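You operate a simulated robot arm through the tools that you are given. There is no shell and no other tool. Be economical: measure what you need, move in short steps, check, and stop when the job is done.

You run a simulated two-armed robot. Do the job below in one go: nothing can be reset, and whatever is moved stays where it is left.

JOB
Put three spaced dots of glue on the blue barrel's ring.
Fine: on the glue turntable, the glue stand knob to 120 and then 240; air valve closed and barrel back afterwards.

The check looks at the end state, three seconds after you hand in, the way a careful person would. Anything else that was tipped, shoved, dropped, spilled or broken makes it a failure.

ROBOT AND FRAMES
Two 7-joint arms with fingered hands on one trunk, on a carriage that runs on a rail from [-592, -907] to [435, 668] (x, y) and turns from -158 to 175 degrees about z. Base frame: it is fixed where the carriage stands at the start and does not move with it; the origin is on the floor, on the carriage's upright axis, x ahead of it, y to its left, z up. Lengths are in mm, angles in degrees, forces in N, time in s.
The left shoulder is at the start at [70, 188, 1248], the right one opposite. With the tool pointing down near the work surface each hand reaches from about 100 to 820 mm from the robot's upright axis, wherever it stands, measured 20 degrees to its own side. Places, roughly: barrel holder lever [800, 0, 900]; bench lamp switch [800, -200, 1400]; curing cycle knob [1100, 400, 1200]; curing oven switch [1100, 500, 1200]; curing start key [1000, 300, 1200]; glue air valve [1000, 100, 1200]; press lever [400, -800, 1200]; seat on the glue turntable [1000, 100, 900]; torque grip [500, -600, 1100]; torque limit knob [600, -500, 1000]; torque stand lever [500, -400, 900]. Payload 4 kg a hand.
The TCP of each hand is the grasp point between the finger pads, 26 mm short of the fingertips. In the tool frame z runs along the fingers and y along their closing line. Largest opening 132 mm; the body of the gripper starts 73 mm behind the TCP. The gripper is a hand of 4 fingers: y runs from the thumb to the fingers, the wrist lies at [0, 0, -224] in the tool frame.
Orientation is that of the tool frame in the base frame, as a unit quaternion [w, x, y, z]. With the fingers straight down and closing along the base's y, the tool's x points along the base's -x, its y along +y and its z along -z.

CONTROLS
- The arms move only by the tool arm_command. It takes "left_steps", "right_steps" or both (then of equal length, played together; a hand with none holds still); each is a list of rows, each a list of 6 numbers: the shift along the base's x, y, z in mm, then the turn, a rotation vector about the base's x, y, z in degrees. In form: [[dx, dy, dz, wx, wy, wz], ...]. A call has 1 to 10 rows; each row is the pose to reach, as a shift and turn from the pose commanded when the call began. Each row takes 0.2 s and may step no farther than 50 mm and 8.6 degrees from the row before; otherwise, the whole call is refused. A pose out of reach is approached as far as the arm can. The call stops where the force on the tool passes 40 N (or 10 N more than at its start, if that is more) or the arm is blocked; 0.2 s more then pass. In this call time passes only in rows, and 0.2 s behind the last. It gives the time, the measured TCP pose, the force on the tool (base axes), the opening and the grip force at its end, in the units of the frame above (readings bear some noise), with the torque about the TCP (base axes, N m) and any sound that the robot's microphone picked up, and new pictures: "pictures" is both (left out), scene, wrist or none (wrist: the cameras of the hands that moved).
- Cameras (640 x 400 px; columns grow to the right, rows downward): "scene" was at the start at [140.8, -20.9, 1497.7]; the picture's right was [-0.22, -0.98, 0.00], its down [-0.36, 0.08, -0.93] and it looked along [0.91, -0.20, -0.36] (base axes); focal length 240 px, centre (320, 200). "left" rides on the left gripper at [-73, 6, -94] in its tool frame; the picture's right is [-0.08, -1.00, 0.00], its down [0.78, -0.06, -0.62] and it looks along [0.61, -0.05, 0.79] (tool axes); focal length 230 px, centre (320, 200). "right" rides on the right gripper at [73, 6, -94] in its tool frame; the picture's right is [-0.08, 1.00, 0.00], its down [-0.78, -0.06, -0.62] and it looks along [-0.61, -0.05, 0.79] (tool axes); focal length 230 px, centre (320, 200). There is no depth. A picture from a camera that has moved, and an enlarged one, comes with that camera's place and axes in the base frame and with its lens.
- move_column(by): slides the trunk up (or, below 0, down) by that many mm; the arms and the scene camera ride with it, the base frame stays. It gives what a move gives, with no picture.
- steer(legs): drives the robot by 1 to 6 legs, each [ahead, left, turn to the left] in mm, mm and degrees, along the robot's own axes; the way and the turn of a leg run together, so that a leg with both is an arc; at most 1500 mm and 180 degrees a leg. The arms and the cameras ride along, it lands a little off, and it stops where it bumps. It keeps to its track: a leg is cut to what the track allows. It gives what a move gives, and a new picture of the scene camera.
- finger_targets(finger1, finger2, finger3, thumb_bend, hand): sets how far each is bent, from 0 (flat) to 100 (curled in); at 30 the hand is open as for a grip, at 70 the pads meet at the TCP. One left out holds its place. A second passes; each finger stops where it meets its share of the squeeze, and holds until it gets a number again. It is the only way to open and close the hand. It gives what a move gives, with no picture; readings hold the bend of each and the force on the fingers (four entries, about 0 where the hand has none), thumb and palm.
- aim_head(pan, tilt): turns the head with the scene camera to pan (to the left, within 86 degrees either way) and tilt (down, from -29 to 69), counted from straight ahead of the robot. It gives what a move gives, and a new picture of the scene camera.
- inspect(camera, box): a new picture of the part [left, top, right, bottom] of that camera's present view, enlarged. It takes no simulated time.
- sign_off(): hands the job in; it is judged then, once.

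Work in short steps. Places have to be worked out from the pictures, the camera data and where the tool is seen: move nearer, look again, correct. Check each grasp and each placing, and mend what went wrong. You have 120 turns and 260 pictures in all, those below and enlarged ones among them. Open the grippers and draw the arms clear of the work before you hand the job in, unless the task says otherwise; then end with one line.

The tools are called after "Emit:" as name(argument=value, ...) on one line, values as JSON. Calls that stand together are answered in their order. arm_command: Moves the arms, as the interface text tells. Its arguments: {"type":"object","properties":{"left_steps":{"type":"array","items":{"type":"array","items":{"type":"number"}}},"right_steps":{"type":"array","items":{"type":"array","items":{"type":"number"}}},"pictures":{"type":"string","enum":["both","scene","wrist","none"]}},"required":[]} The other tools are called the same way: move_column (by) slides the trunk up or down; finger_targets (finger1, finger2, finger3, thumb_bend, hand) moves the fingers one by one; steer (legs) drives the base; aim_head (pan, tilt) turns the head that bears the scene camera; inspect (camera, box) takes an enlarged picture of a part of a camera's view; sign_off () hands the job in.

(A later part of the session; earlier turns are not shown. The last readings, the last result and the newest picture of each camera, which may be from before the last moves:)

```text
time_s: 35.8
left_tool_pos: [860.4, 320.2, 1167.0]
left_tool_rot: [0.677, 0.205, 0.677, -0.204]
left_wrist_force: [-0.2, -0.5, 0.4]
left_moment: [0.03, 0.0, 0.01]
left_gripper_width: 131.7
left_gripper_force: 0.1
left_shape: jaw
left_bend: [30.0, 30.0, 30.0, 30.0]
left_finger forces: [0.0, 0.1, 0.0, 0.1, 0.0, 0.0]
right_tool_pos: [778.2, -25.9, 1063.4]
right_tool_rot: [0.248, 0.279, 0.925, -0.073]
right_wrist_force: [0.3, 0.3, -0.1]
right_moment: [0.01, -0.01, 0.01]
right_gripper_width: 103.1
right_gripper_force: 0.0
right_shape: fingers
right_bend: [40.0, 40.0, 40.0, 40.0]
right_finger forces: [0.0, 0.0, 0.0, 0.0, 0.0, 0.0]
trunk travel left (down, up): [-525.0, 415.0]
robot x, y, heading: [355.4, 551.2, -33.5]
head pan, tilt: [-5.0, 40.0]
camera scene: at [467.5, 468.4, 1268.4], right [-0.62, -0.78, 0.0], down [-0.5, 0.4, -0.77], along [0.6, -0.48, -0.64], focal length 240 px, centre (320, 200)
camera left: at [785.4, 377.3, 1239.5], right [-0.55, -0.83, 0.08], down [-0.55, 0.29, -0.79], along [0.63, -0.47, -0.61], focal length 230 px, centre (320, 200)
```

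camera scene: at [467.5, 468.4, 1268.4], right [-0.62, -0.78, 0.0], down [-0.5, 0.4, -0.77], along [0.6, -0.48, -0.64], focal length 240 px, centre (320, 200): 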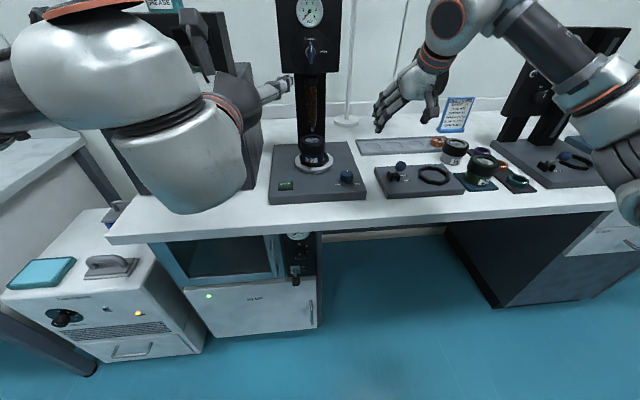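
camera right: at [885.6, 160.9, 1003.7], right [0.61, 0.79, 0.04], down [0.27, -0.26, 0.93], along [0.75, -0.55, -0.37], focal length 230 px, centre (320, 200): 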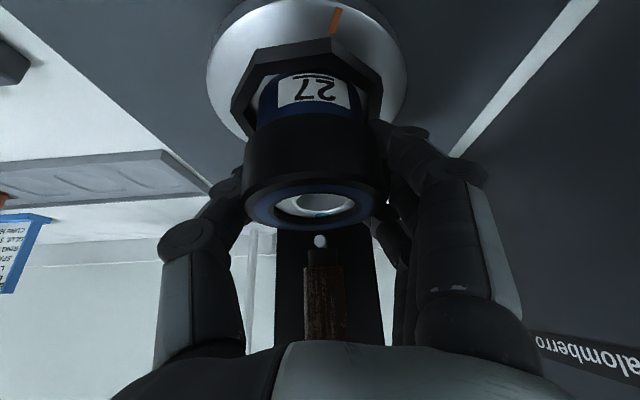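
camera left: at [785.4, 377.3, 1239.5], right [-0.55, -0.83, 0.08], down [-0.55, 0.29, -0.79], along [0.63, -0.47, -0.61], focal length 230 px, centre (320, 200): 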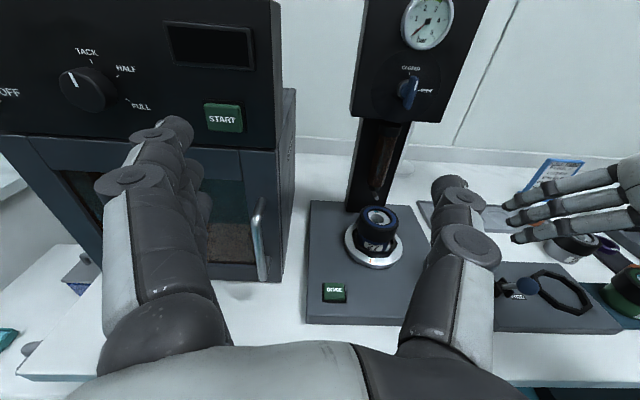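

Valve seen at ≈(1009,69,1168). Narrow the left hand and bring it 110 mm short of the valve, moving the right hand further right.

Emit:
finger_targets(hand="left", finger1=52, finger2=52, finger3=52, thumb_bend=52)

Emit:
arm_command(left_steps=[[-5, -40, 0, 0, 0, 0], [-5, -80, 0, 0, 0, 0], [10, -110, 0, 0, 0, 0], [25, -140, 0, 0, 0, 0], [42, -168, 0, 0, 0, 0], [58, -193, 0, 0, 0, 0]], right_steps=[[-10, -15, 0, 0, 0, 0], [-20, -30, 0, 0, 0, 0], [-30, -45, 0, 0, 0, 0], [-44, -67, 0, 0, 0, 0], [-55, -83, 0, 0, 0, 0], [-55, -83, 0, 0, 0, 0]], pictures="both")

```text
time_s: 36.8
left_tool_pos: [859.7, 322.0, 1166.9]
left_tool_rot: [0.677, 0.204, 0.677, -0.205]
left_wrist_force: [0.2, -0.8, -0.4]
left_moment: [0.01, 0.0, 0.02]
left_gripper_width: 64.9
left_gripper_force: 0.2
left_shape: fingers
left_bend: [52.0, 52.0, 52.0, 52.0]
left_finger forces: [0.0, 0.0, 0.0, 0.0, 0.1, 0.1]
right_tool_pos: [778.4, -25.9, 1063.6]
right_tool_rot: [0.247, 0.278, 0.925, -0.073]
right_wrist_force: [-0.2, 0.0, -0.8]
right_moment: [0.0, 0.01, -0.01]
right_gripper_width: 103.2
right_gripper_force: 0.1
right_shape: fingers
right_bend: [40.0, 40.0, 40.0, 40.0]
right_finger forces: [0.0, 0.0, 0.0, 0.0, 0.0, 0.1]
trunk travel left (down, up): [-525.0, 415.0]
robot x, y, heading: [359.8, 553.6, -33.5]
head pan, tilt: [-5.0, 40.0]
```

```text
time_s: 38.2
left_tool_pos: [919.5, 129.2, 1166.3]
left_tool_rot: [0.677, 0.204, 0.678, -0.203]
left_wrist_force: [0.3, -0.2, -0.1]
left_moment: [0.01, 0.03, -0.01]
left_gripper_width: 64.8
left_gripper_force: 0.0
left_shape: fingers
left_bend: [52.0, 52.0, 52.0, 52.0]
left_finger forces: [0.1, 0.0, 0.0, 0.0, 0.1, 0.0]
right_tool_pos: [723.7, -109.9, 1065.5]
right_tool_rot: [0.248, 0.279, 0.925, -0.074]
right_wrist_force: [0.6, 0.4, 0.4]
right_moment: [0.01, 0.02, 0.01]
right_gripper_width: 103.0
right_gripper_force: 0.1
right_shape: fingers
right_bend: [40.0, 40.0, 40.0, 40.0]
right_finger forces: [0.0, 0.0, 0.1, 0.1, 0.0, 0.0]
trunk travel left (down, up): [-525.0, 415.0]
robot x, y, heading: [361.7, 550.9, -33.4]
head pan, tilt: [-5.0, 40.0]
camera scene: at [468.1, 469.4, 1268.4], right [-0.62, -0.78, 0.0], down [-0.5, 0.4, -0.77], along [0.6, -0.48, -0.64], focal length 240 px, centre (320, 200)
camera right: at [636.0, -43.5, 1109.5], right [0.61, 0.79, 0.04], down [0.28, -0.26, 0.93], along [0.75, -0.55, -0.38], focal length 230 px, centre (320, 200)
camera left: at [844.6, 185.9, 1239.7], right [-0.55, -0.83, 0.08], down [-0.55, 0.29, -0.78], along [0.63, -0.47, -0.62], focal length 230 px, centre (320, 200)
```

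scene: 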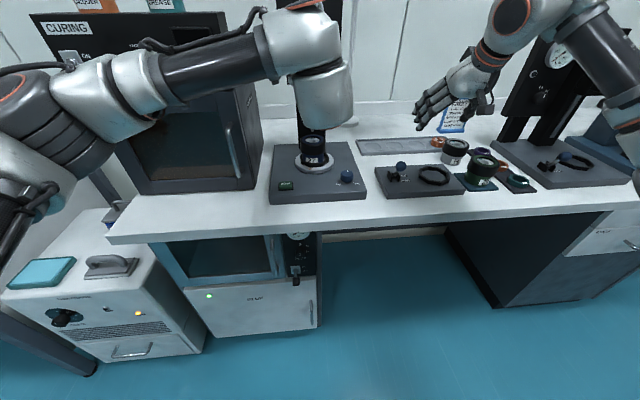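
right: 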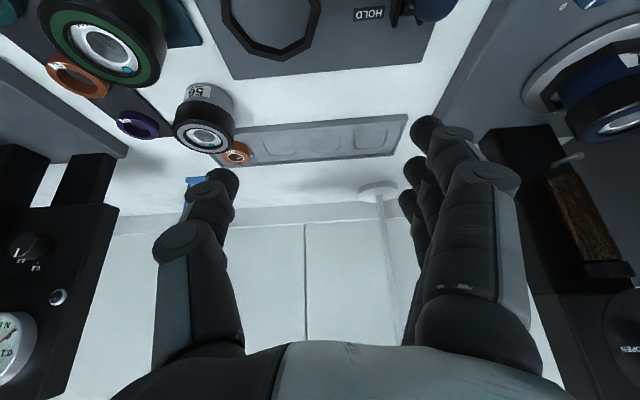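
left: 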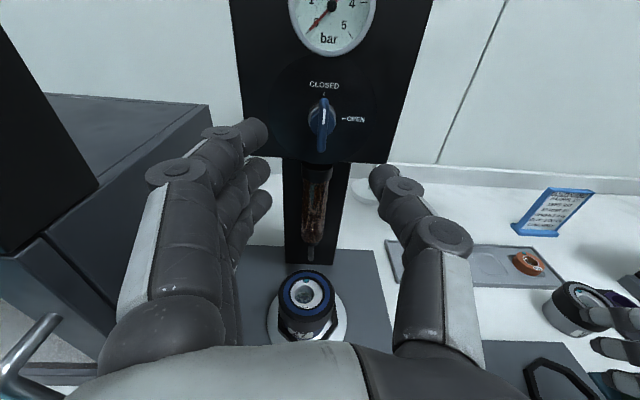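

Emit:
inspect(camera="left", box=[260, 60, 400, 170])

```text
3.64 times, centred on (330, 115) of left
camera zoom: at [844.6, 185.9, 1239.7], right [-0.55, -0.83, 0.08], down [-0.55, 0.29, -0.78], along [0.63, -0.47, -0.62], focal length 837 px, centre (284, 509)
```

zoom: 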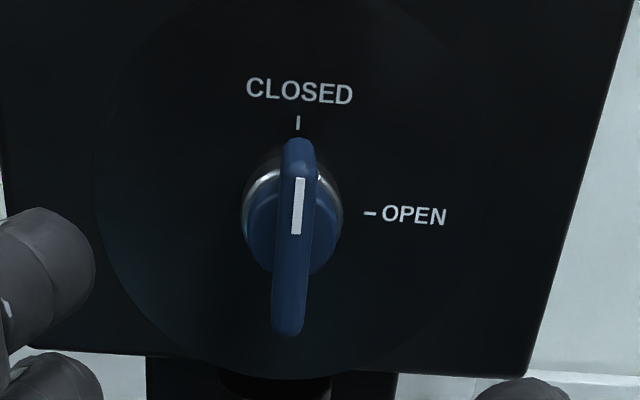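

Valve handle is a ~50 mm vertical bar, nicely centred. Advance 75 mm.

Emit:
arm_command(left_steps=[[31, -20.5, 3, 0, 0, 0], [55, -36, 4, 0, 0, 0], [63, -41, 4, 0, 0, 0]], pictures="wrist")

Emit:
inspect(camera="left", box=[220, 60, 420, 200])

```text
time_s: 39.0
left_tool_pos: [981.2, 88.6, 1170.0]
left_tool_rot: [0.677, 0.205, 0.677, -0.204]
left_wrist_force: [-0.6, -1.2, -0.9]
left_moment: [-0.03, 0.02, 0.01]
left_gripper_width: 65.1
left_gripper_force: 0.1
left_shape: fingers
left_bend: [52.0, 52.0, 52.0, 52.0]
left_finger forces: [0.0, 0.0, 0.0, 0.0, 0.0, 0.0]
right_tool_pos: [723.9, -108.7, 1065.1]
right_tool_rot: [0.247, 0.279, 0.925, -0.073]
right_wrist_force: [-0.1, 0.2, -0.1]
right_moment: [0.01, -0.01, -0.02]
right_gripper_width: 103.2
right_gripper_force: 0.0
right_shape: fingers
right_bend: [40.0, 40.0, 40.0, 40.0]
right_finger forces: [0.0, 0.0, 0.1, 0.0, 0.0, 0.0]
trunk travel left (down, up): [-525.0, 415.0]
robot x, y, heading: [360.9, 552.1, -33.5]
head pan, tilt: [-5.0, 40.0]
camera left: at [907.4, 145.5, 1242.9], right [-0.55, -0.83, 0.08], down [-0.55, 0.29, -0.78], along [0.63, -0.47, -0.62], focal length 230 px, centre (320, 200)
```

left: 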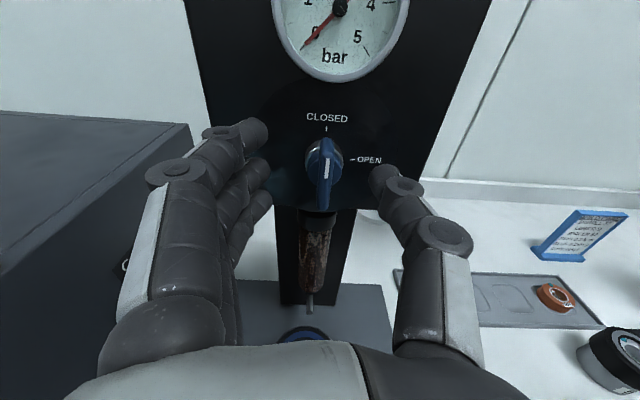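

```text
2.86 times, centred on (320, 130) of left
camera zoom: at [907.4, 145.5, 1242.9], right [-0.55, -0.83, 0.08], down [-0.55, 0.29, -0.78], along [0.63, -0.47, -0.62], focal length 657 px, centre (320, 400)
```

zoom: 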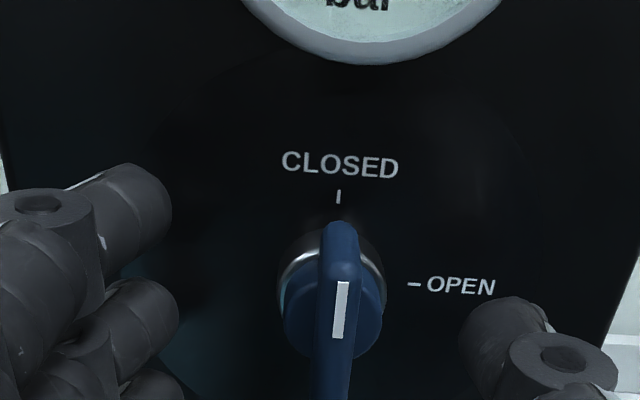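

Bar front face ≈n 797; fingertips just short. Advance 15 mm more and close on the bar.

Emit:
arm_command(left_steps=[[6, -5, 0, 0, 0, 0], [11.7, -9.1, 0, 0, 0, 0]], pictures="none")

Emit:
finger_targets(hand="left", finger1=70, finger2=70, finger3=70, thumb_bend=68)

Emit:
inspect(camera="left", box=[220, 60, 420, 200])

```text
time_s: 39.6
left_tool_pos: [991.7, 80.7, 1169.4]
left_tool_rot: [0.677, 0.204, 0.678, -0.203]
left_wrist_force: [-0.4, -0.1, -0.4]
left_moment: [0.01, 0.02, -0.01]
left_gripper_width: 65.0
left_gripper_force: 0.1
left_shape: fingers
left_bend: [52.0, 52.0, 52.0, 52.0]
left_finger forces: [0.0, 0.0, 0.0, 0.1, 0.0, 0.0]
right_tool_pos: [724.1, -108.5, 1065.3]
right_tool_rot: [0.247, 0.279, 0.925, -0.074]
right_wrist_force: [0.2, -0.2, -0.2]
right_moment: [-0.01, -0.05, -0.01]
right_gripper_width: 103.2
right_gripper_force: 0.1
right_shape: fingers
right_bend: [40.0, 40.0, 40.0, 40.0]
right_finger forces: [0.0, 0.0, 0.0, 0.0, 0.0, 0.0]
trunk travel left (down, up): [-525.0, 415.0]
robot x, y, heading: [360.5, 551.1, -33.4]
head pan, tilt: [-5.0, 40.0]
```

```text
time_s: 40.6
left_tool_pos: [991.6, 79.5, 1170.4]
left_tool_rot: [0.677, 0.204, 0.677, -0.204]
left_wrist_force: [0.8, -1.4, 0.4]
left_moment: [0.0, 0.0, -0.01]
left_gripper_width: 18.0
left_gripper_force: 1.0
left_shape: fingers
left_bend: [70.0, 69.0, 69.0, 67.0]
left_finger forces: [0.1, 0.6, 0.5, 0.0, 1.4, 0.2]
right_tool_pos: [724.8, -109.7, 1065.7]
right_tool_rot: [0.246, 0.279, 0.925, -0.073]
right_wrist_force: [-0.3, 0.7, 0.0]
right_moment: [0.01, -0.05, 0.01]
right_gripper_width: 103.2
right_gripper_force: 0.1
right_shape: fingers
right_bend: [40.0, 40.0, 40.0, 40.0]
right_finger forces: [0.0, 0.1, 0.0, 0.0, 0.0, 0.1]
trunk travel left (down, up): [-525.0, 415.0]
robot x, y, heading: [361.9, 552.3, -33.5]
head pan, tilt: [-5.0, 40.0]
```

```text
2.86 times, centred on (320, 130) of left
camera zoom: at [918.7, 137.0, 1243.1], right [-0.55, -0.83, 0.08], down [-0.55, 0.29, -0.78], along [0.63, -0.47, -0.62], focal length 657 px, centre (320, 400)
```

zoom: 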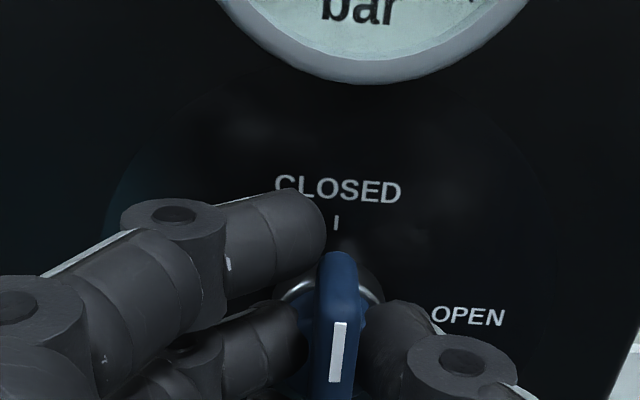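

The bar is between thumb and fingers. Squeeze a bit and roll the hand clockwise toward OPEN, 40° first.

Emit:
finger_targets(hand="left", finger1=71, finger2=74, finger3=74, thumb_bend=71)

Emit:
arm_command(left_steps=[[0, 0, 0, 6.67, -4.41, 0], [0, 0, 0, 13.34, -8.82, 0], [0, 0, 0, 20, -13.2, 0], [0, 0, 0, 26.7, -17.6, 0], [0, 0, 0, 33.4, -22, 0]], pictures="both")

```text
time_s: 41.6
left_tool_pos: [993.7, 81.2, 1169.4]
left_tool_rot: [0.676, 0.205, 0.678, -0.204]
left_wrist_force: [5.2, -0.4, 2.4]
left_moment: [0.05, -0.09, 0.0]
left_gripper_width: 16.5
left_gripper_force: 6.4
left_shape: fingers
left_bend: [71.0, 72.0, 72.0, 68.0]
left_finger forces: [0.6, 3.3, 3.3, 0.0, 5.6, 0.0]
right_tool_pos: [725.4, -109.1, 1064.8]
right_tool_rot: [0.247, 0.279, 0.925, -0.073]
right_wrist_force: [0.3, 0.1, 0.5]
right_moment: [-0.01, -0.01, 0.0]
right_gripper_width: 103.4
right_gripper_force: 0.1
right_shape: fingers
right_bend: [40.0, 40.0, 40.0, 40.0]
right_finger forces: [0.0, 0.1, 0.0, 0.1, 0.0, 0.0]
trunk travel left (down, up): [-525.0, 415.0]
robot x, y, heading: [356.0, 548.6, -33.7]
head pan, tilt: [-5.0, 40.0]
```

```text
time_s: 42.8
left_tool_pos: [992.2, 78.8, 1171.7]
left_tool_rot: [0.705, 0.425, 0.566, 0.041]
left_wrist_force: [3.6, -3.7, 5.7]
left_moment: [-0.06, -0.15, -0.04]
left_gripper_width: 17.8
left_gripper_force: 6.5
left_shape: fingers
left_bend: [70.0, 72.0, 73.0, 68.0]
left_finger forces: [2.4, 3.4, 1.8, 0.1, 5.4, 0.0]
right_tool_pos: [724.1, -109.1, 1064.4]
right_tool_rot: [0.247, 0.279, 0.925, -0.074]
right_wrist_force: [0.4, -0.3, -0.1]
right_moment: [-0.04, 0.02, 0.02]
right_gripper_width: 102.9
right_gripper_force: 0.0
right_shape: fingers
right_bend: [40.0, 40.0, 40.0, 40.0]
right_finger forces: [0.0, 0.0, 0.0, 0.0, 0.0, 0.1]
trunk travel left (down, up): [-525.0, 415.0]
robot x, y, heading: [359.4, 552.2, -33.5]
head pan, tilt: [-5.0, 40.0]
camera scene: at [467.5, 469.6, 1268.5], right [-0.62, -0.78, 0.0], down [-0.5, 0.4, -0.77], along [0.6, -0.48, -0.64], focal length 240 px, centre (320, 200)
camera left: at [891.4, 95.9, 1230.4], right [-0.45, -0.68, -0.58], down [-0.26, 0.72, -0.64], along [0.85, -0.13, -0.5], focal length 230 px, centre (320, 200)
```

scene: 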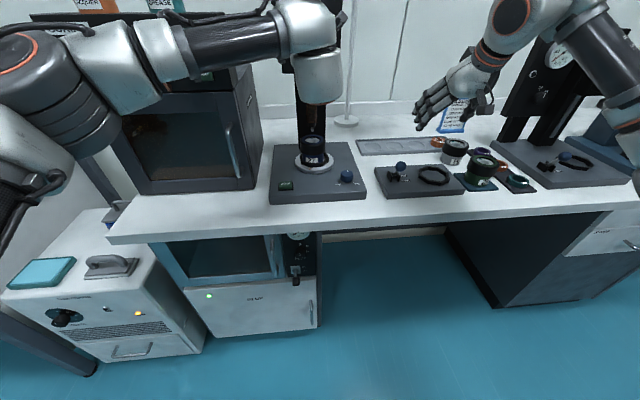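
left: 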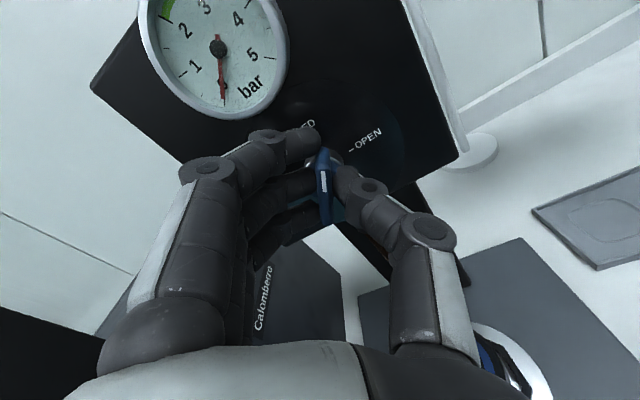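

The bar turns with the hand (40°). Continue another 50°.

Emit:
arm_command(left_steps=[[0, 0, 0, 6.67, -4.41, 0], [0, 0, 0, 13.34, -8.82, 0], [0, 0, 0, 20, -13.2, 0], [0, 0, 0, 26.7, -17.6, 0], [0, 0, 0, 33.4, -22, 0], [0, 0, 0, 40, -26.4, 0], [0, 0, 0, 41.7, -27.5, 0]], pictures="wrist")

```text
time_s: 44.4
left_tool_pos: [992.0, 77.8, 1170.5]
left_tool_rot: [0.621, 0.624, 0.335, 0.335]
left_wrist_force: [-3.2, -9.6, 4.6]
left_moment: [-0.07, -0.05, -0.15]
left_gripper_width: 18.3
left_gripper_force: 7.4
left_shape: fingers
left_bend: [70.0, 72.0, 73.0, 69.0]
left_finger forces: [4.4, 3.6, 2.0, 0.0, 4.7, 0.0]
right_tool_pos: [723.7, -109.6, 1064.4]
right_tool_rot: [0.248, 0.28, 0.924, -0.074]
right_wrist_force: [0.2, 0.5, 0.1]
right_moment: [-0.01, 0.02, 0.0]
right_gripper_width: 103.3
right_gripper_force: 0.1
right_shape: fingers
right_bend: [40.0, 40.0, 40.0, 40.0]
right_finger forces: [0.1, 0.0, 0.0, 0.0, 0.0, 0.0]
trunk travel left (down, up): [-525.0, 415.0]
robot x, y, heading: [358.6, 552.3, -33.7]
head pan, tilt: [-5.0, 40.0]
camera left: at [873.4, 69.3, 1175.6], right [-0.04, -0.06, -1.0], down [-0.08, 0.99, -0.06], along [1.0, 0.08, -0.05], focal length 230 px, centre (320, 200)
```

left: 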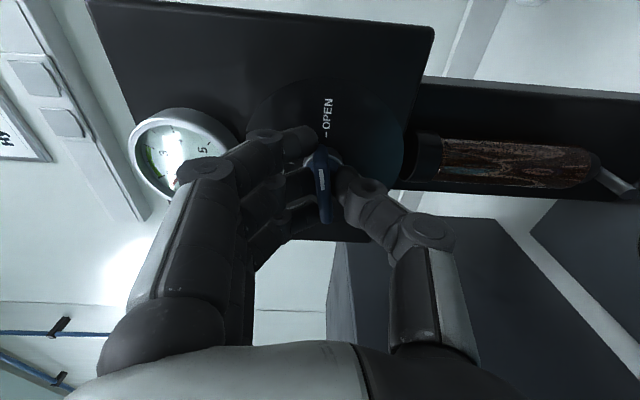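

Emit:
inspect(camera="left", box=[110, 90, 350, 240])

```text
2.67 times, centred on (230, 165) of left
camera zoom: at [873.4, 69.3, 1175.6], right [-0.04, -0.06, -1.0], down [-0.08, 0.99, -0.06], along [1.0, 0.08, -0.05], focal length 614 px, centre (560, 293)
```

zoom: 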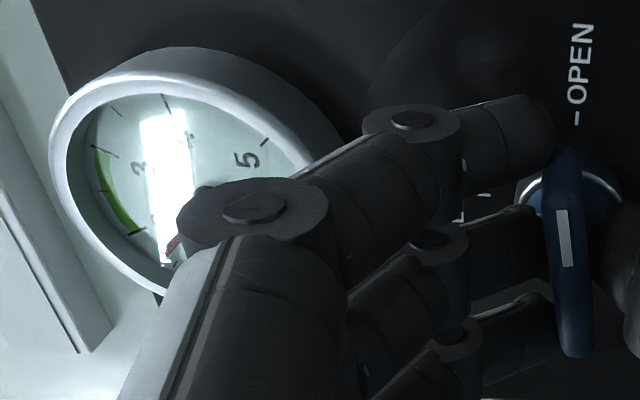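

Handle aligned with OPEN; release and retreat to read the gauge.

Emit:
finger_targets(hand="left", finger1=52, finger2=52, finger3=52, thumb_bend=52)

Emit:
arm_command(left_steps=[[-33, 22, 0, 0, 0, 0], [-70, 46, 0, 0, 0, 0], [-105, 69, 0, 0, 0, 0]], pictures="both")

```text
time_s: 45.4
left_tool_pos: [992.9, 78.7, 1170.5]
left_tool_rot: [0.621, 0.624, 0.336, 0.335]
left_wrist_force: [-1.2, 0.2, 0.7]
left_moment: [0.0, 0.02, 0.01]
left_gripper_width: 63.4
left_gripper_force: 0.0
left_shape: fingers
left_bend: [52.0, 52.0, 52.0, 52.0]
left_finger forces: [0.0, 0.0, 0.0, 0.1, 0.0, 0.0]
right_tool_pos: [724.3, -110.3, 1064.5]
right_tool_rot: [0.247, 0.28, 0.925, -0.074]
right_wrist_force: [0.0, -0.3, 0.5]
right_moment: [-0.03, 0.0, -0.01]
right_gripper_width: 103.2
right_gripper_force: 0.0
right_shape: fingers
right_bend: [40.0, 40.0, 40.0, 40.0]
right_finger forces: [0.1, 0.0, 0.0, 0.0, 0.0, 0.0]
trunk travel left (down, up): [-525.0, 415.0]
robot x, y, heading: [360.4, 552.3, -33.5]
head pan, tilt: [-5.0, 40.0]
```

```text
time_s: 46.2
left_tool_pos: [886.1, 148.8, 1170.9]
left_tool_rot: [0.622, 0.623, 0.336, 0.336]
left_wrist_force: [0.0, -0.2, 0.5]
left_moment: [0.01, 0.02, 0.0]
left_gripper_width: 63.6
left_gripper_force: 0.1
left_shape: fingers
left_bend: [52.0, 52.0, 52.0, 52.0]
left_finger forces: [0.0, 0.1, 0.0, 0.0, 0.0, 0.0]
right_tool_pos: [723.5, -108.2, 1066.7]
right_tool_rot: [0.248, 0.279, 0.925, -0.072]
right_wrist_force: [0.2, 0.3, -0.1]
right_moment: [-0.02, 0.01, 0.02]
right_gripper_width: 103.2
right_gripper_force: 0.2
right_shape: fingers
right_bend: [40.0, 40.0, 40.0, 40.0]
right_finger forces: [0.1, 0.1, 0.1, 0.0, 0.0, 0.0]
trunk travel left (down, up): [-525.0, 415.0]
robot x, y, heading: [357.4, 551.6, -33.6]
head pan, tilt: [-5.0, 40.0]
camera scene: at [466.7, 470.7, 1268.7], right [-0.62, -0.78, 0.0], down [-0.5, 0.4, -0.77], along [0.6, -0.48, -0.64], focal length 240 px, centre (320, 200)
camera left: at [769.1, 139.9, 1175.9], right [-0.04, -0.06, -1.0], down [-0.08, 0.99, -0.06], along [1.0, 0.08, -0.05], focal length 230 px, centre (320, 200)
```

scene: 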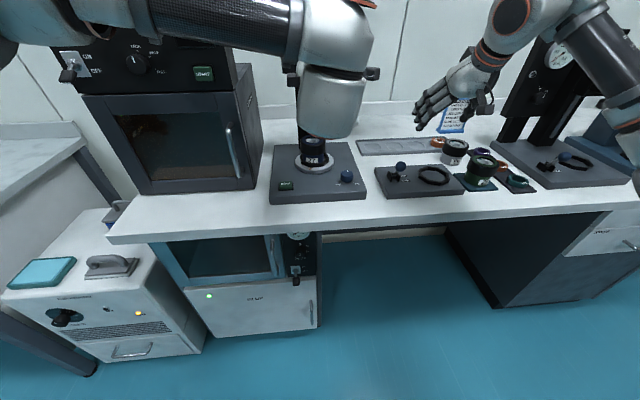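
left: 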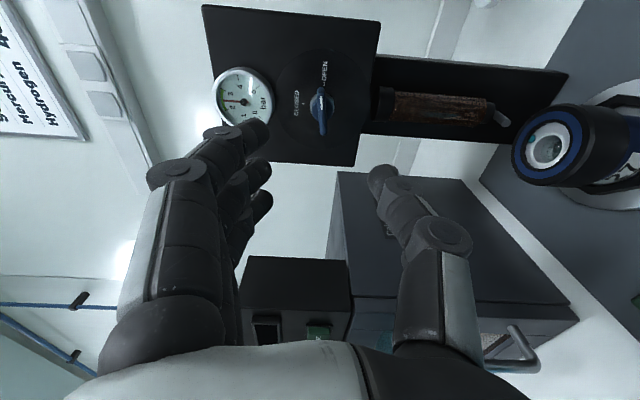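

Gauge now reads ≈2.5 bar (green). Zoom on nozzle versus ring.

Emit:
inspect(camera="left", box=[470, 80, 640, 220])

Emit:
inspect(camera="left", box=[200, 50, 360, 150])

```text
2.86 times, centred on (555, 150) of left
camera zoom: at [769.1, 139.9, 1175.9], right [-0.04, -0.06, -1.0], down [-0.08, 0.99, -0.06], along [1.0, 0.08, -0.05], focal length 657 px, centre (-351, 343)
```

zoom: 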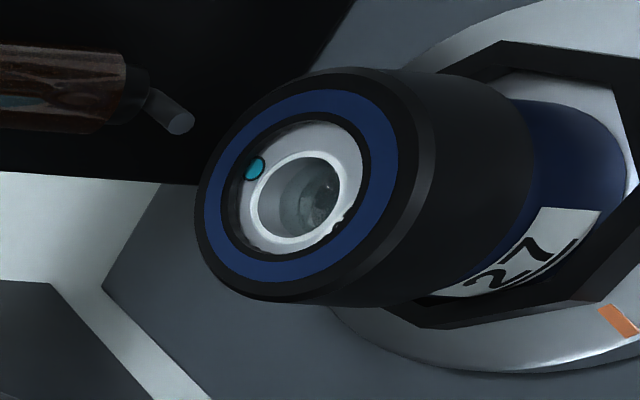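

```text
4.00 times, centred on (280, 100) of left
camera zoom: at [769.1, 139.9, 1175.9], right [-0.04, -0.06, -1.0], down [-0.08, 0.99, -0.06], along [1.0, 0.08, -0.05], focal length 920 px, centre (480, 600)
```

zoom: 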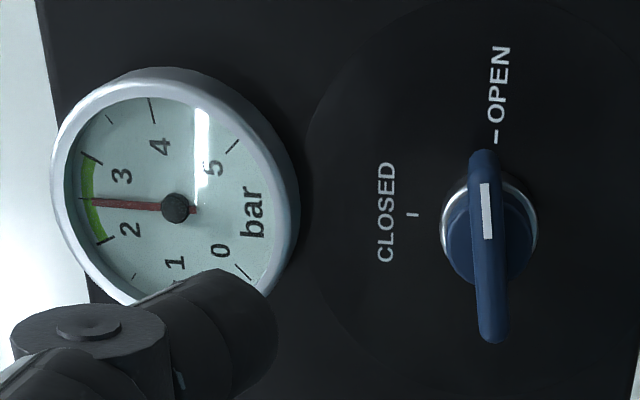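

Now DOSE (≈(929,220), top ≈890). I close the left fingers to a poking shape and bring the hand, keeping its roll, pitched 45° down above the button.

Emit:
finger_targets(hand="left", finger1=90, finger2=66, finger3=90, thumb_bend=72)

Emit:
arm_command(left_steps=[[-10, 14, -20, 4.13, 6.26, 0], [-8, 28, -45, 8.26, 12.5, 0], [-4, 42, -75, 12.4, 18.8, 0], [0, 56, -105, 16.5, 25, 0], [5, 70, -135, 20.6, 31.3, 0], [11, 85, -160, 24.8, 37.5, 0]], pictures="both")

```text
time_s: 47.2
left_tool_pos: [887.0, 148.4, 1169.6]
left_tool_rot: [0.622, 0.623, 0.336, 0.336]
left_wrist_force: [0.4, -0.2, 0.6]
left_moment: [-0.05, 0.03, 0.02]
left_gripper_width: 22.7
left_gripper_force: 0.0
left_shape: fingers
left_bend: [90.0, 66.0, 90.0, 72.0]
left_finger forces: [0.1, 0.1, 0.0, 0.1, 0.1, 0.0]
right_tool_pos: [724.4, -108.4, 1064.7]
right_tool_rot: [0.249, 0.28, 0.924, -0.075]
right_wrist_force: [0.4, 0.4, -0.6]
right_moment: [0.02, 0.04, 0.02]
right_gripper_width: 103.2
right_gripper_force: 0.1
right_shape: fingers
right_bend: [40.0, 40.0, 40.0, 40.0]
right_finger forces: [0.0, 0.1, 0.0, 0.0, 0.0, 0.0]
trunk travel left (down, up): [-525.0, 415.0]
robot x, y, heading: [359.8, 551.7, -33.7]
head pan, tilt: [-5.0, 40.0]
```

```text
time_s: 48.6
left_tool_pos: [900.3, 234.4, 1010.5]
left_tool_rot: [0.334, 0.814, 0.439, 0.181]
left_wrist_force: [-0.1, -0.4, -0.1]
left_moment: [0.04, -0.01, -0.01]
left_gripper_width: 23.0
left_gripper_force: 0.1
left_shape: fingers
left_bend: [90.0, 66.0, 90.0, 72.0]
left_finger forces: [0.1, 0.1, 0.0, 0.0, 0.0, 0.1]
right_tool_pos: [724.9, -110.0, 1064.5]
right_tool_rot: [0.247, 0.28, 0.925, -0.075]
right_wrist_force: [-0.2, -0.7, 0.3]
right_moment: [0.0, -0.03, 0.01]
right_gripper_width: 103.3
right_gripper_force: 0.0
right_shape: fingers
right_bend: [40.0, 40.0, 40.0, 40.0]
right_finger forces: [0.0, 0.0, 0.0, 0.0, 0.0, 0.0]
trunk travel left (down, up): [-525.0, 415.0]
robot x, y, heading: [355.7, 549.6, -33.2]
head pan, tilt: [-5.0, 40.0]
camera scene: at [468.8, 470.5, 1268.5], right [-0.62, -0.78, 0.0], down [-0.5, 0.4, -0.77], along [0.6, -0.48, -0.64], focal length 240 px, centre (320, 200)
camera left: at [809.1, 208.0, 1079.9], right [-0.63, 0.33, -0.7], down [0.03, 0.92, 0.4], along [0.77, 0.23, -0.59], focal length 230 px, centre (320, 200)
```

scene: 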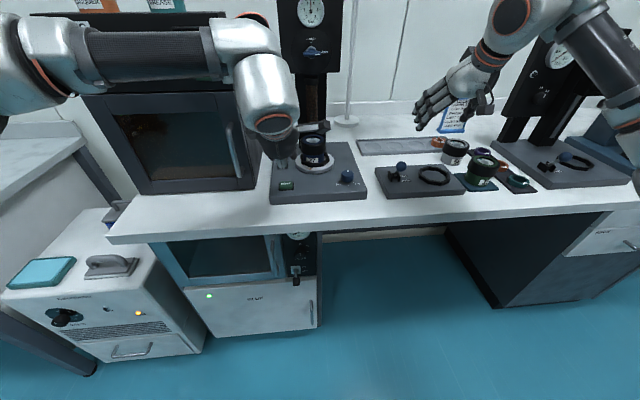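
left: 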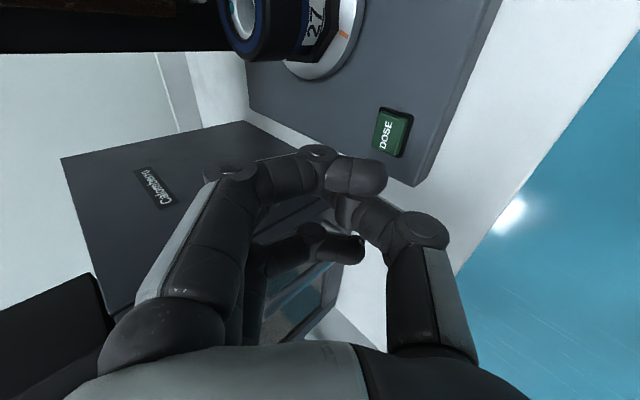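

Button at ≈(927,222). Move the fingertips over it and descend to ~40 mm above.

Emit:
arm_command(left_steps=[[6, -1, -25, 0, 0, 0], [11.5, -2, -58, 0, 0, 0]], pictures="wrist")

Emit:
inspect(camera="scene", box=[230, 110, 350, 215])

Emit:
inspect(camera="right", box=[400, 0, 640, 200])

```text
time_s: 49.2
left_tool_pos: [911.3, 232.0, 952.1]
left_tool_rot: [0.336, 0.813, 0.439, 0.181]
left_wrist_force: [-0.3, 0.1, 0.2]
left_moment: [0.03, 0.01, -0.02]
left_gripper_width: 22.9
left_gripper_force: 0.2
left_shape: fingers
left_bend: [90.0, 66.0, 90.0, 72.0]
left_finger forces: [0.1, 0.0, 0.0, 0.0, 0.1, 0.0]
right_tool_pos: [724.7, -108.5, 1065.3]
right_tool_rot: [0.248, 0.279, 0.925, -0.074]
right_wrist_force: [-1.2, -1.0, 0.3]
right_moment: [0.03, -0.02, 0.03]
right_gripper_width: 103.4
right_gripper_force: 0.0
right_shape: fingers
right_bend: [40.0, 40.0, 40.0, 40.0]
right_finger forces: [0.0, 0.0, 0.0, 0.0, 0.0, 0.0]
trunk travel left (down, up): [-525.0, 415.0]
robot x, y, heading: [360.5, 549.9, -33.7]
head pan, tilt: [-5.0, 40.0]
camera left: at [820.3, 206.6, 1022.7], right [-0.63, 0.32, -0.7], down [0.03, 0.92, 0.4], along [0.77, 0.23, -0.59], focal length 230 px, centre (320, 200)
```

left: 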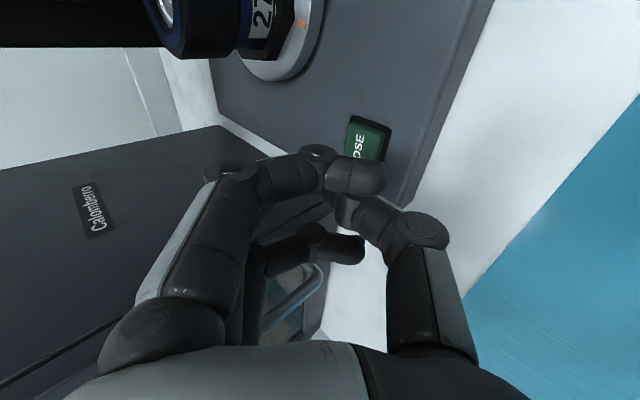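

```text
3.81 times, centred on (290, 162) of scene
camera zoom: at [468.2, 469.9, 1268.5], right [-0.62, -0.78, 0.0], down [-0.5, 0.4, -0.77], along [0.6, -0.48, -0.64], focal length 914 px, centre (434, 343)
```

zoom: 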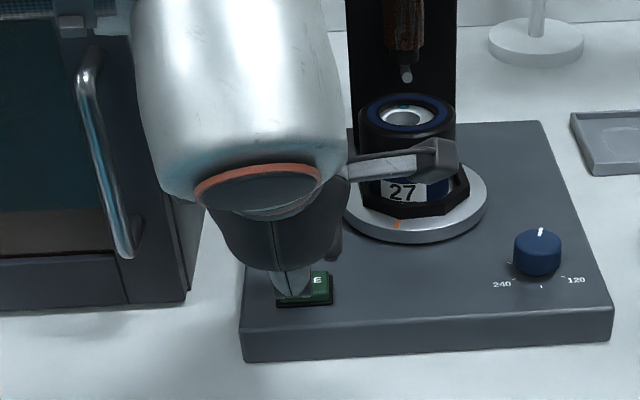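

```text
2.00 times, centred on (520, 100) of right
camera zoom: at [636.3, -42.9, 1109.8], right [0.61, 0.79, 0.04], down [0.28, -0.26, 0.93], along [0.75, -0.55, -0.38], focal length 460 px, centre (-80, 400)
```

zoom: 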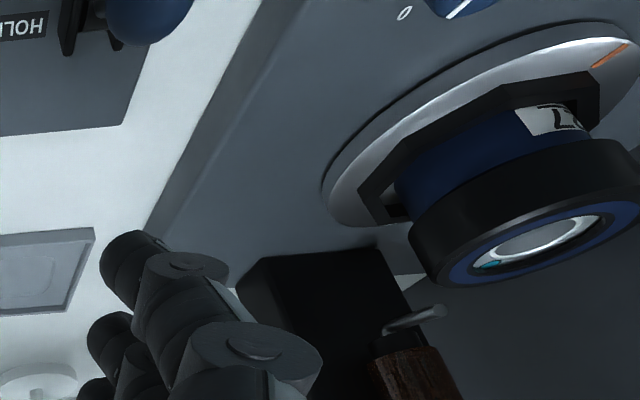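

Tip is estimated right above the button, ~48 mm high. Descend 36 mm, then creep.

Emit:
arm_command(left_steps=[[0, 0, -20, 0, 0, 0], [0, 0, -36, 0, 0, 0]], pictures="wrist")

Emit:
inspect(camera="scene", box=[260, 160, 330, 210])

```text
time_s: 49.8
left_tool_pos: [910.2, 232.0, 915.3]
left_tool_rot: [0.336, 0.814, 0.439, 0.181]
left_wrist_force: [-0.5, 0.1, 0.3]
left_moment: [-0.02, -0.03, -0.02]
left_gripper_width: 22.9
left_gripper_force: 0.1
left_shape: fingers
left_bend: [90.0, 66.0, 90.0, 72.0]
left_finger forces: [0.0, 0.0, 0.0, 0.1, 0.0, 0.0]
right_tool_pos: [723.6, -108.4, 1065.5]
right_tool_rot: [0.248, 0.279, 0.925, -0.074]
right_wrist_force: [0.4, 0.6, 0.0]
right_moment: [-0.04, -0.03, 0.01]
right_gripper_width: 103.1
right_gripper_force: 0.1
right_shape: fingers
right_bend: [40.0, 40.0, 40.0, 40.0]
right_finger forces: [0.0, 0.2, 0.0, 0.0, 0.0, 0.0]
trunk travel left (down, up): [-525.0, 415.0]
robot x, y, heading: [360.5, 549.8, -33.4]
head pan, tilt: [-5.0, 40.0]
camera left: at [819.0, 206.3, 986.4], right [-0.63, 0.32, -0.7], down [0.03, 0.92, 0.4], along [0.77, 0.23, -0.59], focal length 230 px, centre (320, 200)
```

left: 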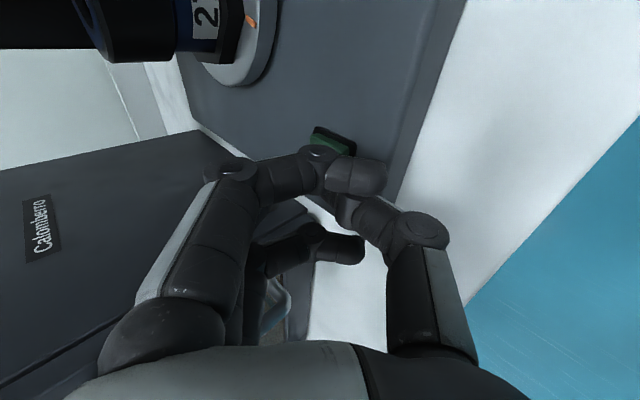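

```text
8.00 times, centred on (295, 185) of scene
camera zoom: at [467.6, 470.1, 1268.6], right [-0.62, -0.78, 0.0], down [-0.5, 0.4, -0.77], along [0.6, -0.48, -0.64], focal length 1920 px, centre (520, 320)
```

zoom: 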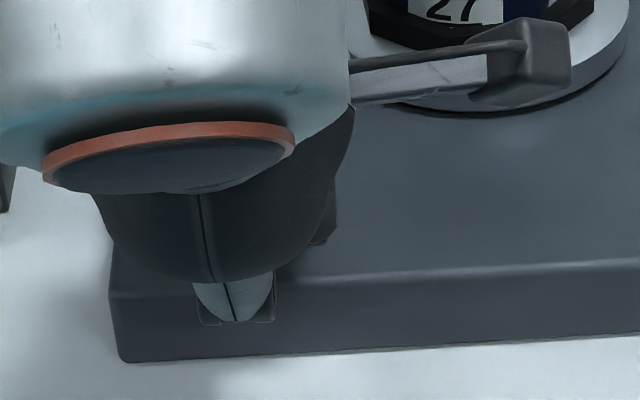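

Button is ~4 mm further right; adjust and creep down.

Emit:
arm_command(left_steps=[[-1, -4, -3, 0, 0, 0], [-1, -4, -6, 0, 0, 0], [-1, -4, -9, 0, 0, 0], [-1, -4, -12, 0, 0, 0]], pictures="wrist")

```text
time_s: 50.8
left_tool_pos: [908.9, 227.8, 906.3]
left_tool_rot: [0.337, 0.813, 0.438, 0.182]
left_wrist_force: [-1.5, 1.5, 7.0]
left_moment: [-0.01, 0.0, 0.01]
left_gripper_width: 22.7
left_gripper_force: 3.1
left_shape: fingers
left_bend: [90.0, 66.0, 90.0, 75.0]
left_finger forces: [0.1, 0.0, 0.1, 0.0, 6.5, 0.0]
right_tool_pos: [724.1, -108.3, 1066.1]
right_tool_rot: [0.248, 0.279, 0.925, -0.074]
right_wrist_force: [0.1, 0.1, 0.5]
right_moment: [0.0, -0.01, 0.01]
right_gripper_width: 103.2
right_gripper_force: 0.2
right_shape: fingers
right_bend: [40.0, 40.0, 40.0, 40.0]
right_finger forces: [0.0, 0.0, 0.1, 0.1, 0.0, 0.1]
trunk travel left (down, up): [-525.0, 415.0]
robot x, y, heading: [357.9, 547.7, -33.4]
head pan, tilt: [-5.0, 40.0]
heard: click
camera left: at [816.9, 201.9, 975.7], right [-0.63, 0.32, -0.7], down [0.03, 0.92, 0.39], along [0.77, 0.23, -0.59], focal length 230 px, centre (320, 200)
```

left: 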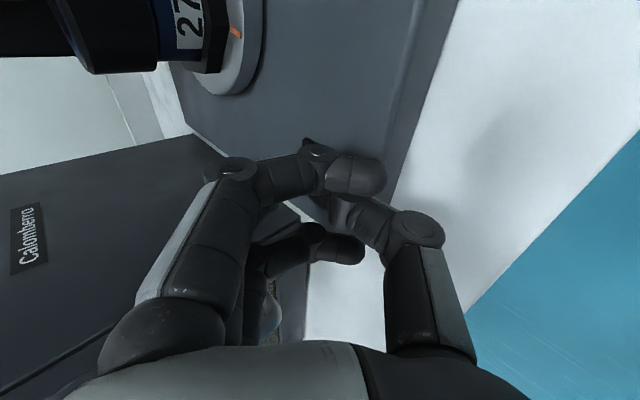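

A click: DOSE pressed. Raise the hand and check for a dot on the ring.

Emit:
arm_command(left_steps=[[0, 0, 20, 0, 0, 0], [0, 0, 60, 0, 0, 0], [0, 0, 100, 0, 0, 0]], pictures="wrist")

Emit:
inspect(camera="scene", box=[285, 120, 345, 185])

Emit:
inspect(camera="right", box=[540, 40, 640, 160])

```text
time_s: 51.6
left_tool_pos: [909.0, 228.4, 1005.9]
left_tool_rot: [0.336, 0.813, 0.438, 0.182]
left_wrist_force: [-0.4, 0.9, -0.6]
left_moment: [-0.03, -0.02, 0.02]
left_gripper_width: 22.8
left_gripper_force: 0.1
left_shape: fingers
left_bend: [90.0, 66.0, 90.0, 72.0]
left_finger forces: [0.1, 0.1, 0.0, 0.0, 0.0, 0.0]
right_tool_pos: [723.3, -108.6, 1065.1]
right_tool_rot: [0.248, 0.278, 0.925, -0.074]
right_wrist_force: [1.0, -1.7, 1.4]
right_moment: [-0.01, -0.02, 0.02]
right_gripper_width: 103.5
right_gripper_force: 0.0
right_shape: fingers
right_bend: [40.0, 40.0, 40.0, 40.0]
right_finger forces: [0.0, 0.0, 0.1, 0.0, 0.1, 0.0]
trunk travel left (down, up): [-525.0, 415.0]
robot x, y, heading: [356.6, 554.1, -33.3]
head pan, tilt: [-5.0, 40.0]
camera left: at [817.6, 202.4, 1074.7], right [-0.63, 0.32, -0.7], down [0.03, 0.92, 0.4], along [0.77, 0.23, -0.59], focal length 230 px, centre (320, 200)
```

left: 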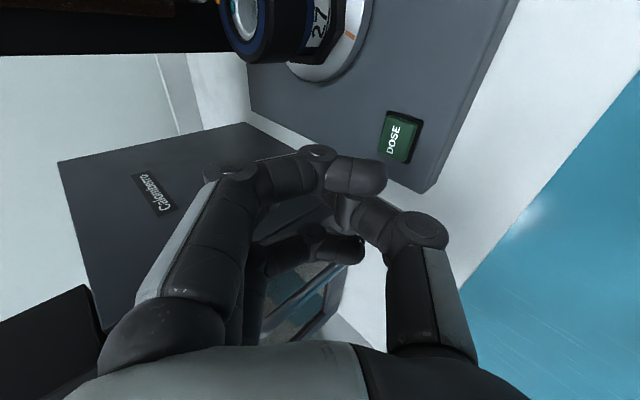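

```text
6.15 times, centred on (315, 152) of scene
camera zoom: at [467.3, 470.2, 1268.5], right [-0.62, -0.78, 0.0], down [-0.5, 0.4, -0.77], along [0.6, -0.48, -0.64], focal length 1476 px, centre (351, 492)
```

zoom: 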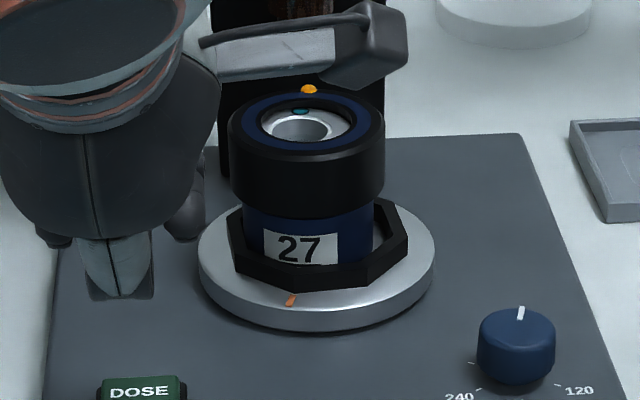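

```text
3.33 times, centred on (590, 100) of right
camera zoom: at [635.5, -42.6, 1110.1], right [0.61, 0.79, 0.04], down [0.28, -0.26, 0.93], along [0.75, -0.55, -0.37], focal length 767 px, centre (-580, 533)
```

zoom: 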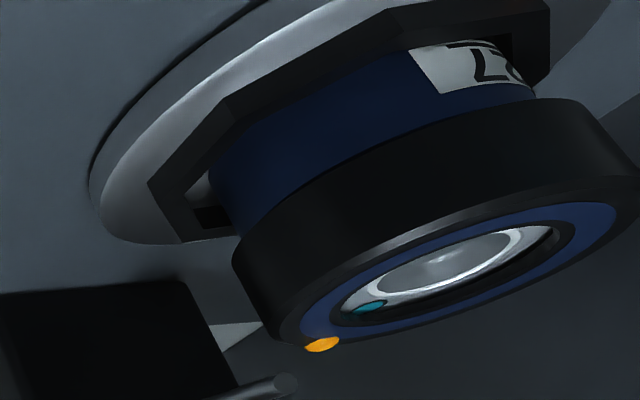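

A yellow dot lies on the ring at the rear. Now the knob: move the left hand back/up out of the way and bring the right hand, untilted, above the knob (≈(850,71)).

Emit:
arm_command(left_steps=[[-10, 15, 20, 0, 0, 0], [-25, 35, 40, 0, 0, 0], [-40, 55, 60, 0, 0, 0], [-50, 70, 70, 0, 0, 0], [-50, 70, 70, 0, 0, 0], [-50, 70, 70, 0, 0, 0]], right_steps=[[21, 30, 0, 3.5, 5.3, 0], [42, 60, 0, 7, 10.6, 0], [63, 90, 0, 10.5, 15.9, 0], [84, 120, -10, 14, 21.2, 0], [105, 150, -20, 16.5, 25, 0], [126, 180, -40, 16.5, 25, 0]], pictures="both")

```text
time_s: 53.0
left_tool_pos: [859.5, 299.0, 1074.3]
left_tool_rot: [0.337, 0.814, 0.438, 0.181]
left_wrist_force: [-0.2, -0.3, -0.1]
left_moment: [-0.02, 0.02, -0.02]
left_gripper_width: 22.9
left_gripper_force: 0.0
left_shape: fingers
left_bend: [90.0, 66.0, 90.0, 72.0]
left_finger forces: [0.0, 0.1, 0.1, 0.1, 0.1, 0.0]
right_tool_pos: [850.9, 73.1, 1024.3]
right_tool_rot: [-0.001, 0.289, 0.957, 0.0]
right_wrist_force: [0.1, -0.2, 0.2]
right_moment: [-0.03, -0.01, 0.01]
right_gripper_width: 103.0
right_gripper_force: 0.0
right_shape: fingers
right_bend: [40.0, 40.0, 40.0, 40.0]
right_finger forces: [0.1, 0.0, 0.0, 0.1, 0.0, 0.0]
trunk travel left (down, up): [-525.0, 415.0]
robot x, y, heading: [360.8, 550.2, -33.6]
head pan, tilt: [-5.0, 40.0]
camera scene: at [468.7, 470.7, 1268.5], right [-0.62, -0.78, 0.0], down [-0.5, 0.4, -0.77], along [0.6, -0.48, -0.64], focal length 240 px, centre (320, 200)
camera right: at [793.6, 118.8, 1119.7], right [0.62, 0.79, 0.0], down [0.62, -0.48, 0.62], along [0.48, -0.38, -0.79], focal length 230 px, centre (320, 200)
camera left: at [768.4, 272.9, 1144.2], right [-0.63, 0.32, -0.7], down [0.03, 0.92, 0.39], along [0.77, 0.23, -0.59], focal length 230 px, centre (320, 200)
```

scene: 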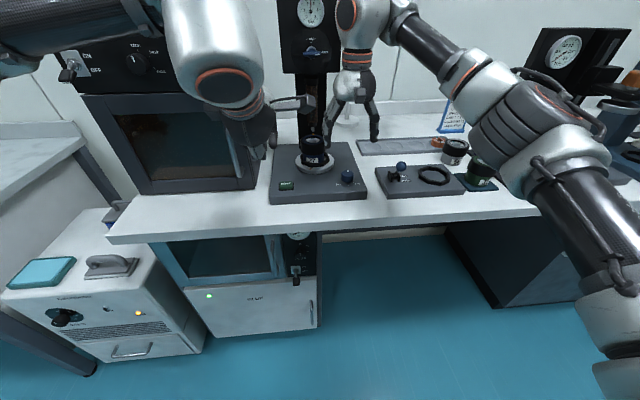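
right: 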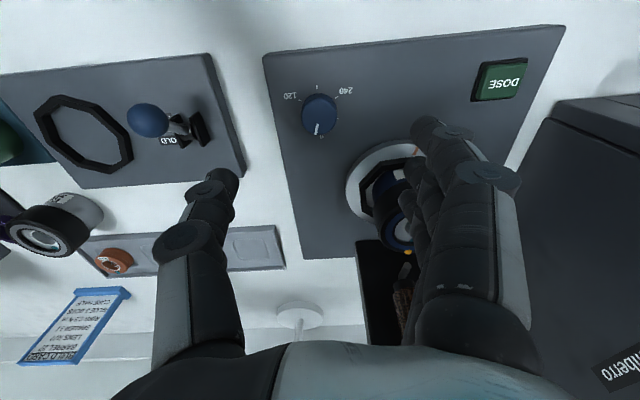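
left: 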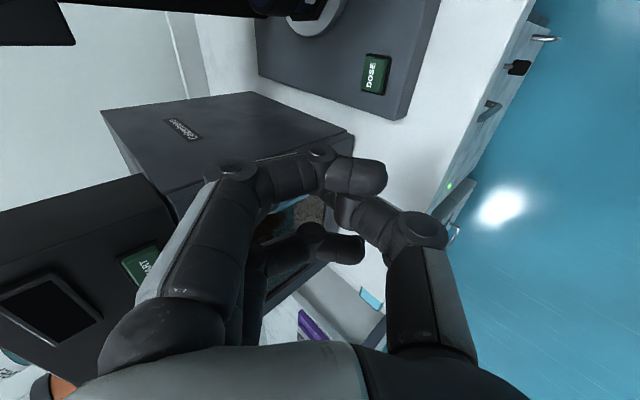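

Knob seen at ≈(846,76). Narrow the hand and pre-yaw it 56° counter-clockwise for a long clockwise turn.

Emit:
finger_targets(hand="right", finger1=53, finger2=53, finger3=53, thumb_bend=53)

Emit:
arm_command(right_steps=[[-1, 1, 0, 0, 0, 8], [-2, 1, 0, 0, 0, 16], [-3, 2, -5, 0, 0, 24], [-4, 3, -15, 0, 0, 32], [-5, 3, -25, 0, 0, 40], [-5, 3, -35, 0, 0, 48], [-5, 3, -45, 0, 0, 56]], pictures="both")

```text
time_s: 54.0
left_tool_pos: [859.9, 298.0, 1075.3]
left_tool_rot: [0.336, 0.814, 0.438, 0.182]
left_wrist_force: [0.5, -0.2, -0.2]
left_moment: [0.03, 0.02, 0.01]
left_gripper_width: 22.9
left_gripper_force: 0.0
left_shape: fingers
left_bend: [90.0, 66.0, 90.0, 72.0]
left_finger forces: [0.0, 0.0, 0.1, 0.0, 0.0, 0.0]
right_tool_pos: [849.9, 71.9, 1025.8]
right_tool_rot: [0.0, 0.289, 0.957, 0.0]
right_wrist_force: [0.3, -0.6, 0.0]
right_moment: [-0.01, -0.01, -0.01]
right_gripper_width: 61.8
right_gripper_force: 0.0
right_shape: fingers
right_bend: [53.0, 53.0, 53.0, 53.0]
right_finger forces: [0.0, 0.0, 0.0, 0.0, 0.0, 0.0]
trunk travel left (down, up): [-525.0, 415.0]
robot x, y, heading: [359.0, 552.1, -33.6]
head pan, tilt: [-5.0, 40.0]
```

```text
time_s: 55.6
left_tool_pos: [859.0, 297.7, 1075.4]
left_tool_rot: [0.336, 0.814, 0.438, 0.182]
left_wrist_force: [0.6, 0.7, -0.1]
left_moment: [0.02, 0.0, 0.01]
left_gripper_width: 22.8
left_gripper_force: 0.1
left_shape: fingers
left_bend: [90.0, 66.0, 90.0, 72.0]
left_finger forces: [0.0, 0.1, 0.0, 0.0, 0.0, 0.0]
right_tool_pos: [845.7, 74.2, 980.0]
right_tool_rot: [0.0, -0.196, 0.981, 0.0]
right_wrist_force: [1.0, 0.1, -0.5]
right_moment: [-0.01, -0.01, -0.03]
right_gripper_width: 61.8
right_gripper_force: 0.0
right_shape: fingers
right_bend: [53.0, 53.0, 53.0, 53.0]
right_finger forces: [0.0, 0.0, 0.0, 0.0, 0.0, 0.1]
trunk travel left (down, up): [-525.0, 415.0]
robot x, y, heading: [356.4, 550.5, -33.3]
head pan, tilt: [-5.0, 40.0]
camera scene: at [467.9, 469.8, 1268.5], right [-0.62, -0.78, 0.0], down [-0.5, 0.4, -0.77], along [0.6, -0.48, -0.64], focal length 240 px, centre (320, 200)
camera right: at [775.5, 52.2, 1073.7], right [-0.31, 0.95, 0.0], down [0.75, 0.24, 0.62], along [0.59, 0.19, -0.79], focal length 230 px, centre (320, 200)
```

scene: 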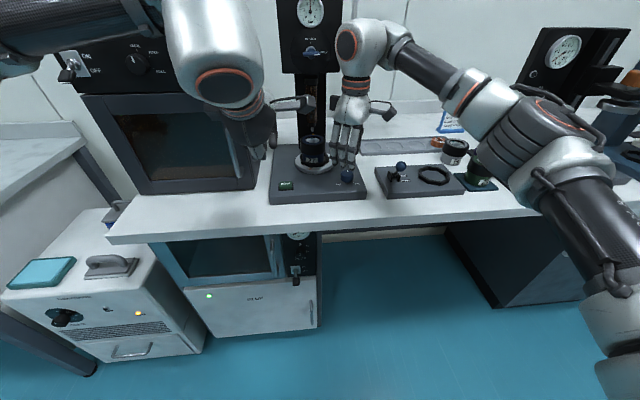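
right: 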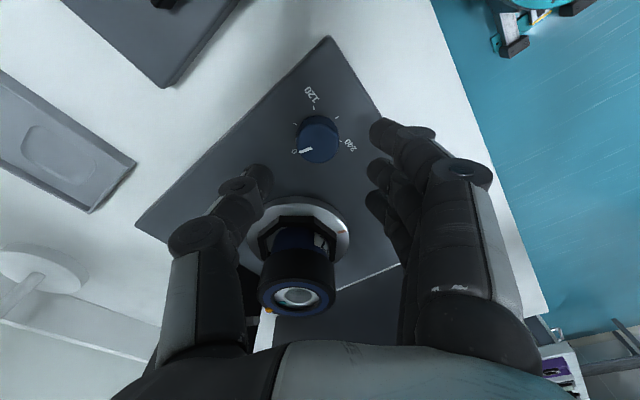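

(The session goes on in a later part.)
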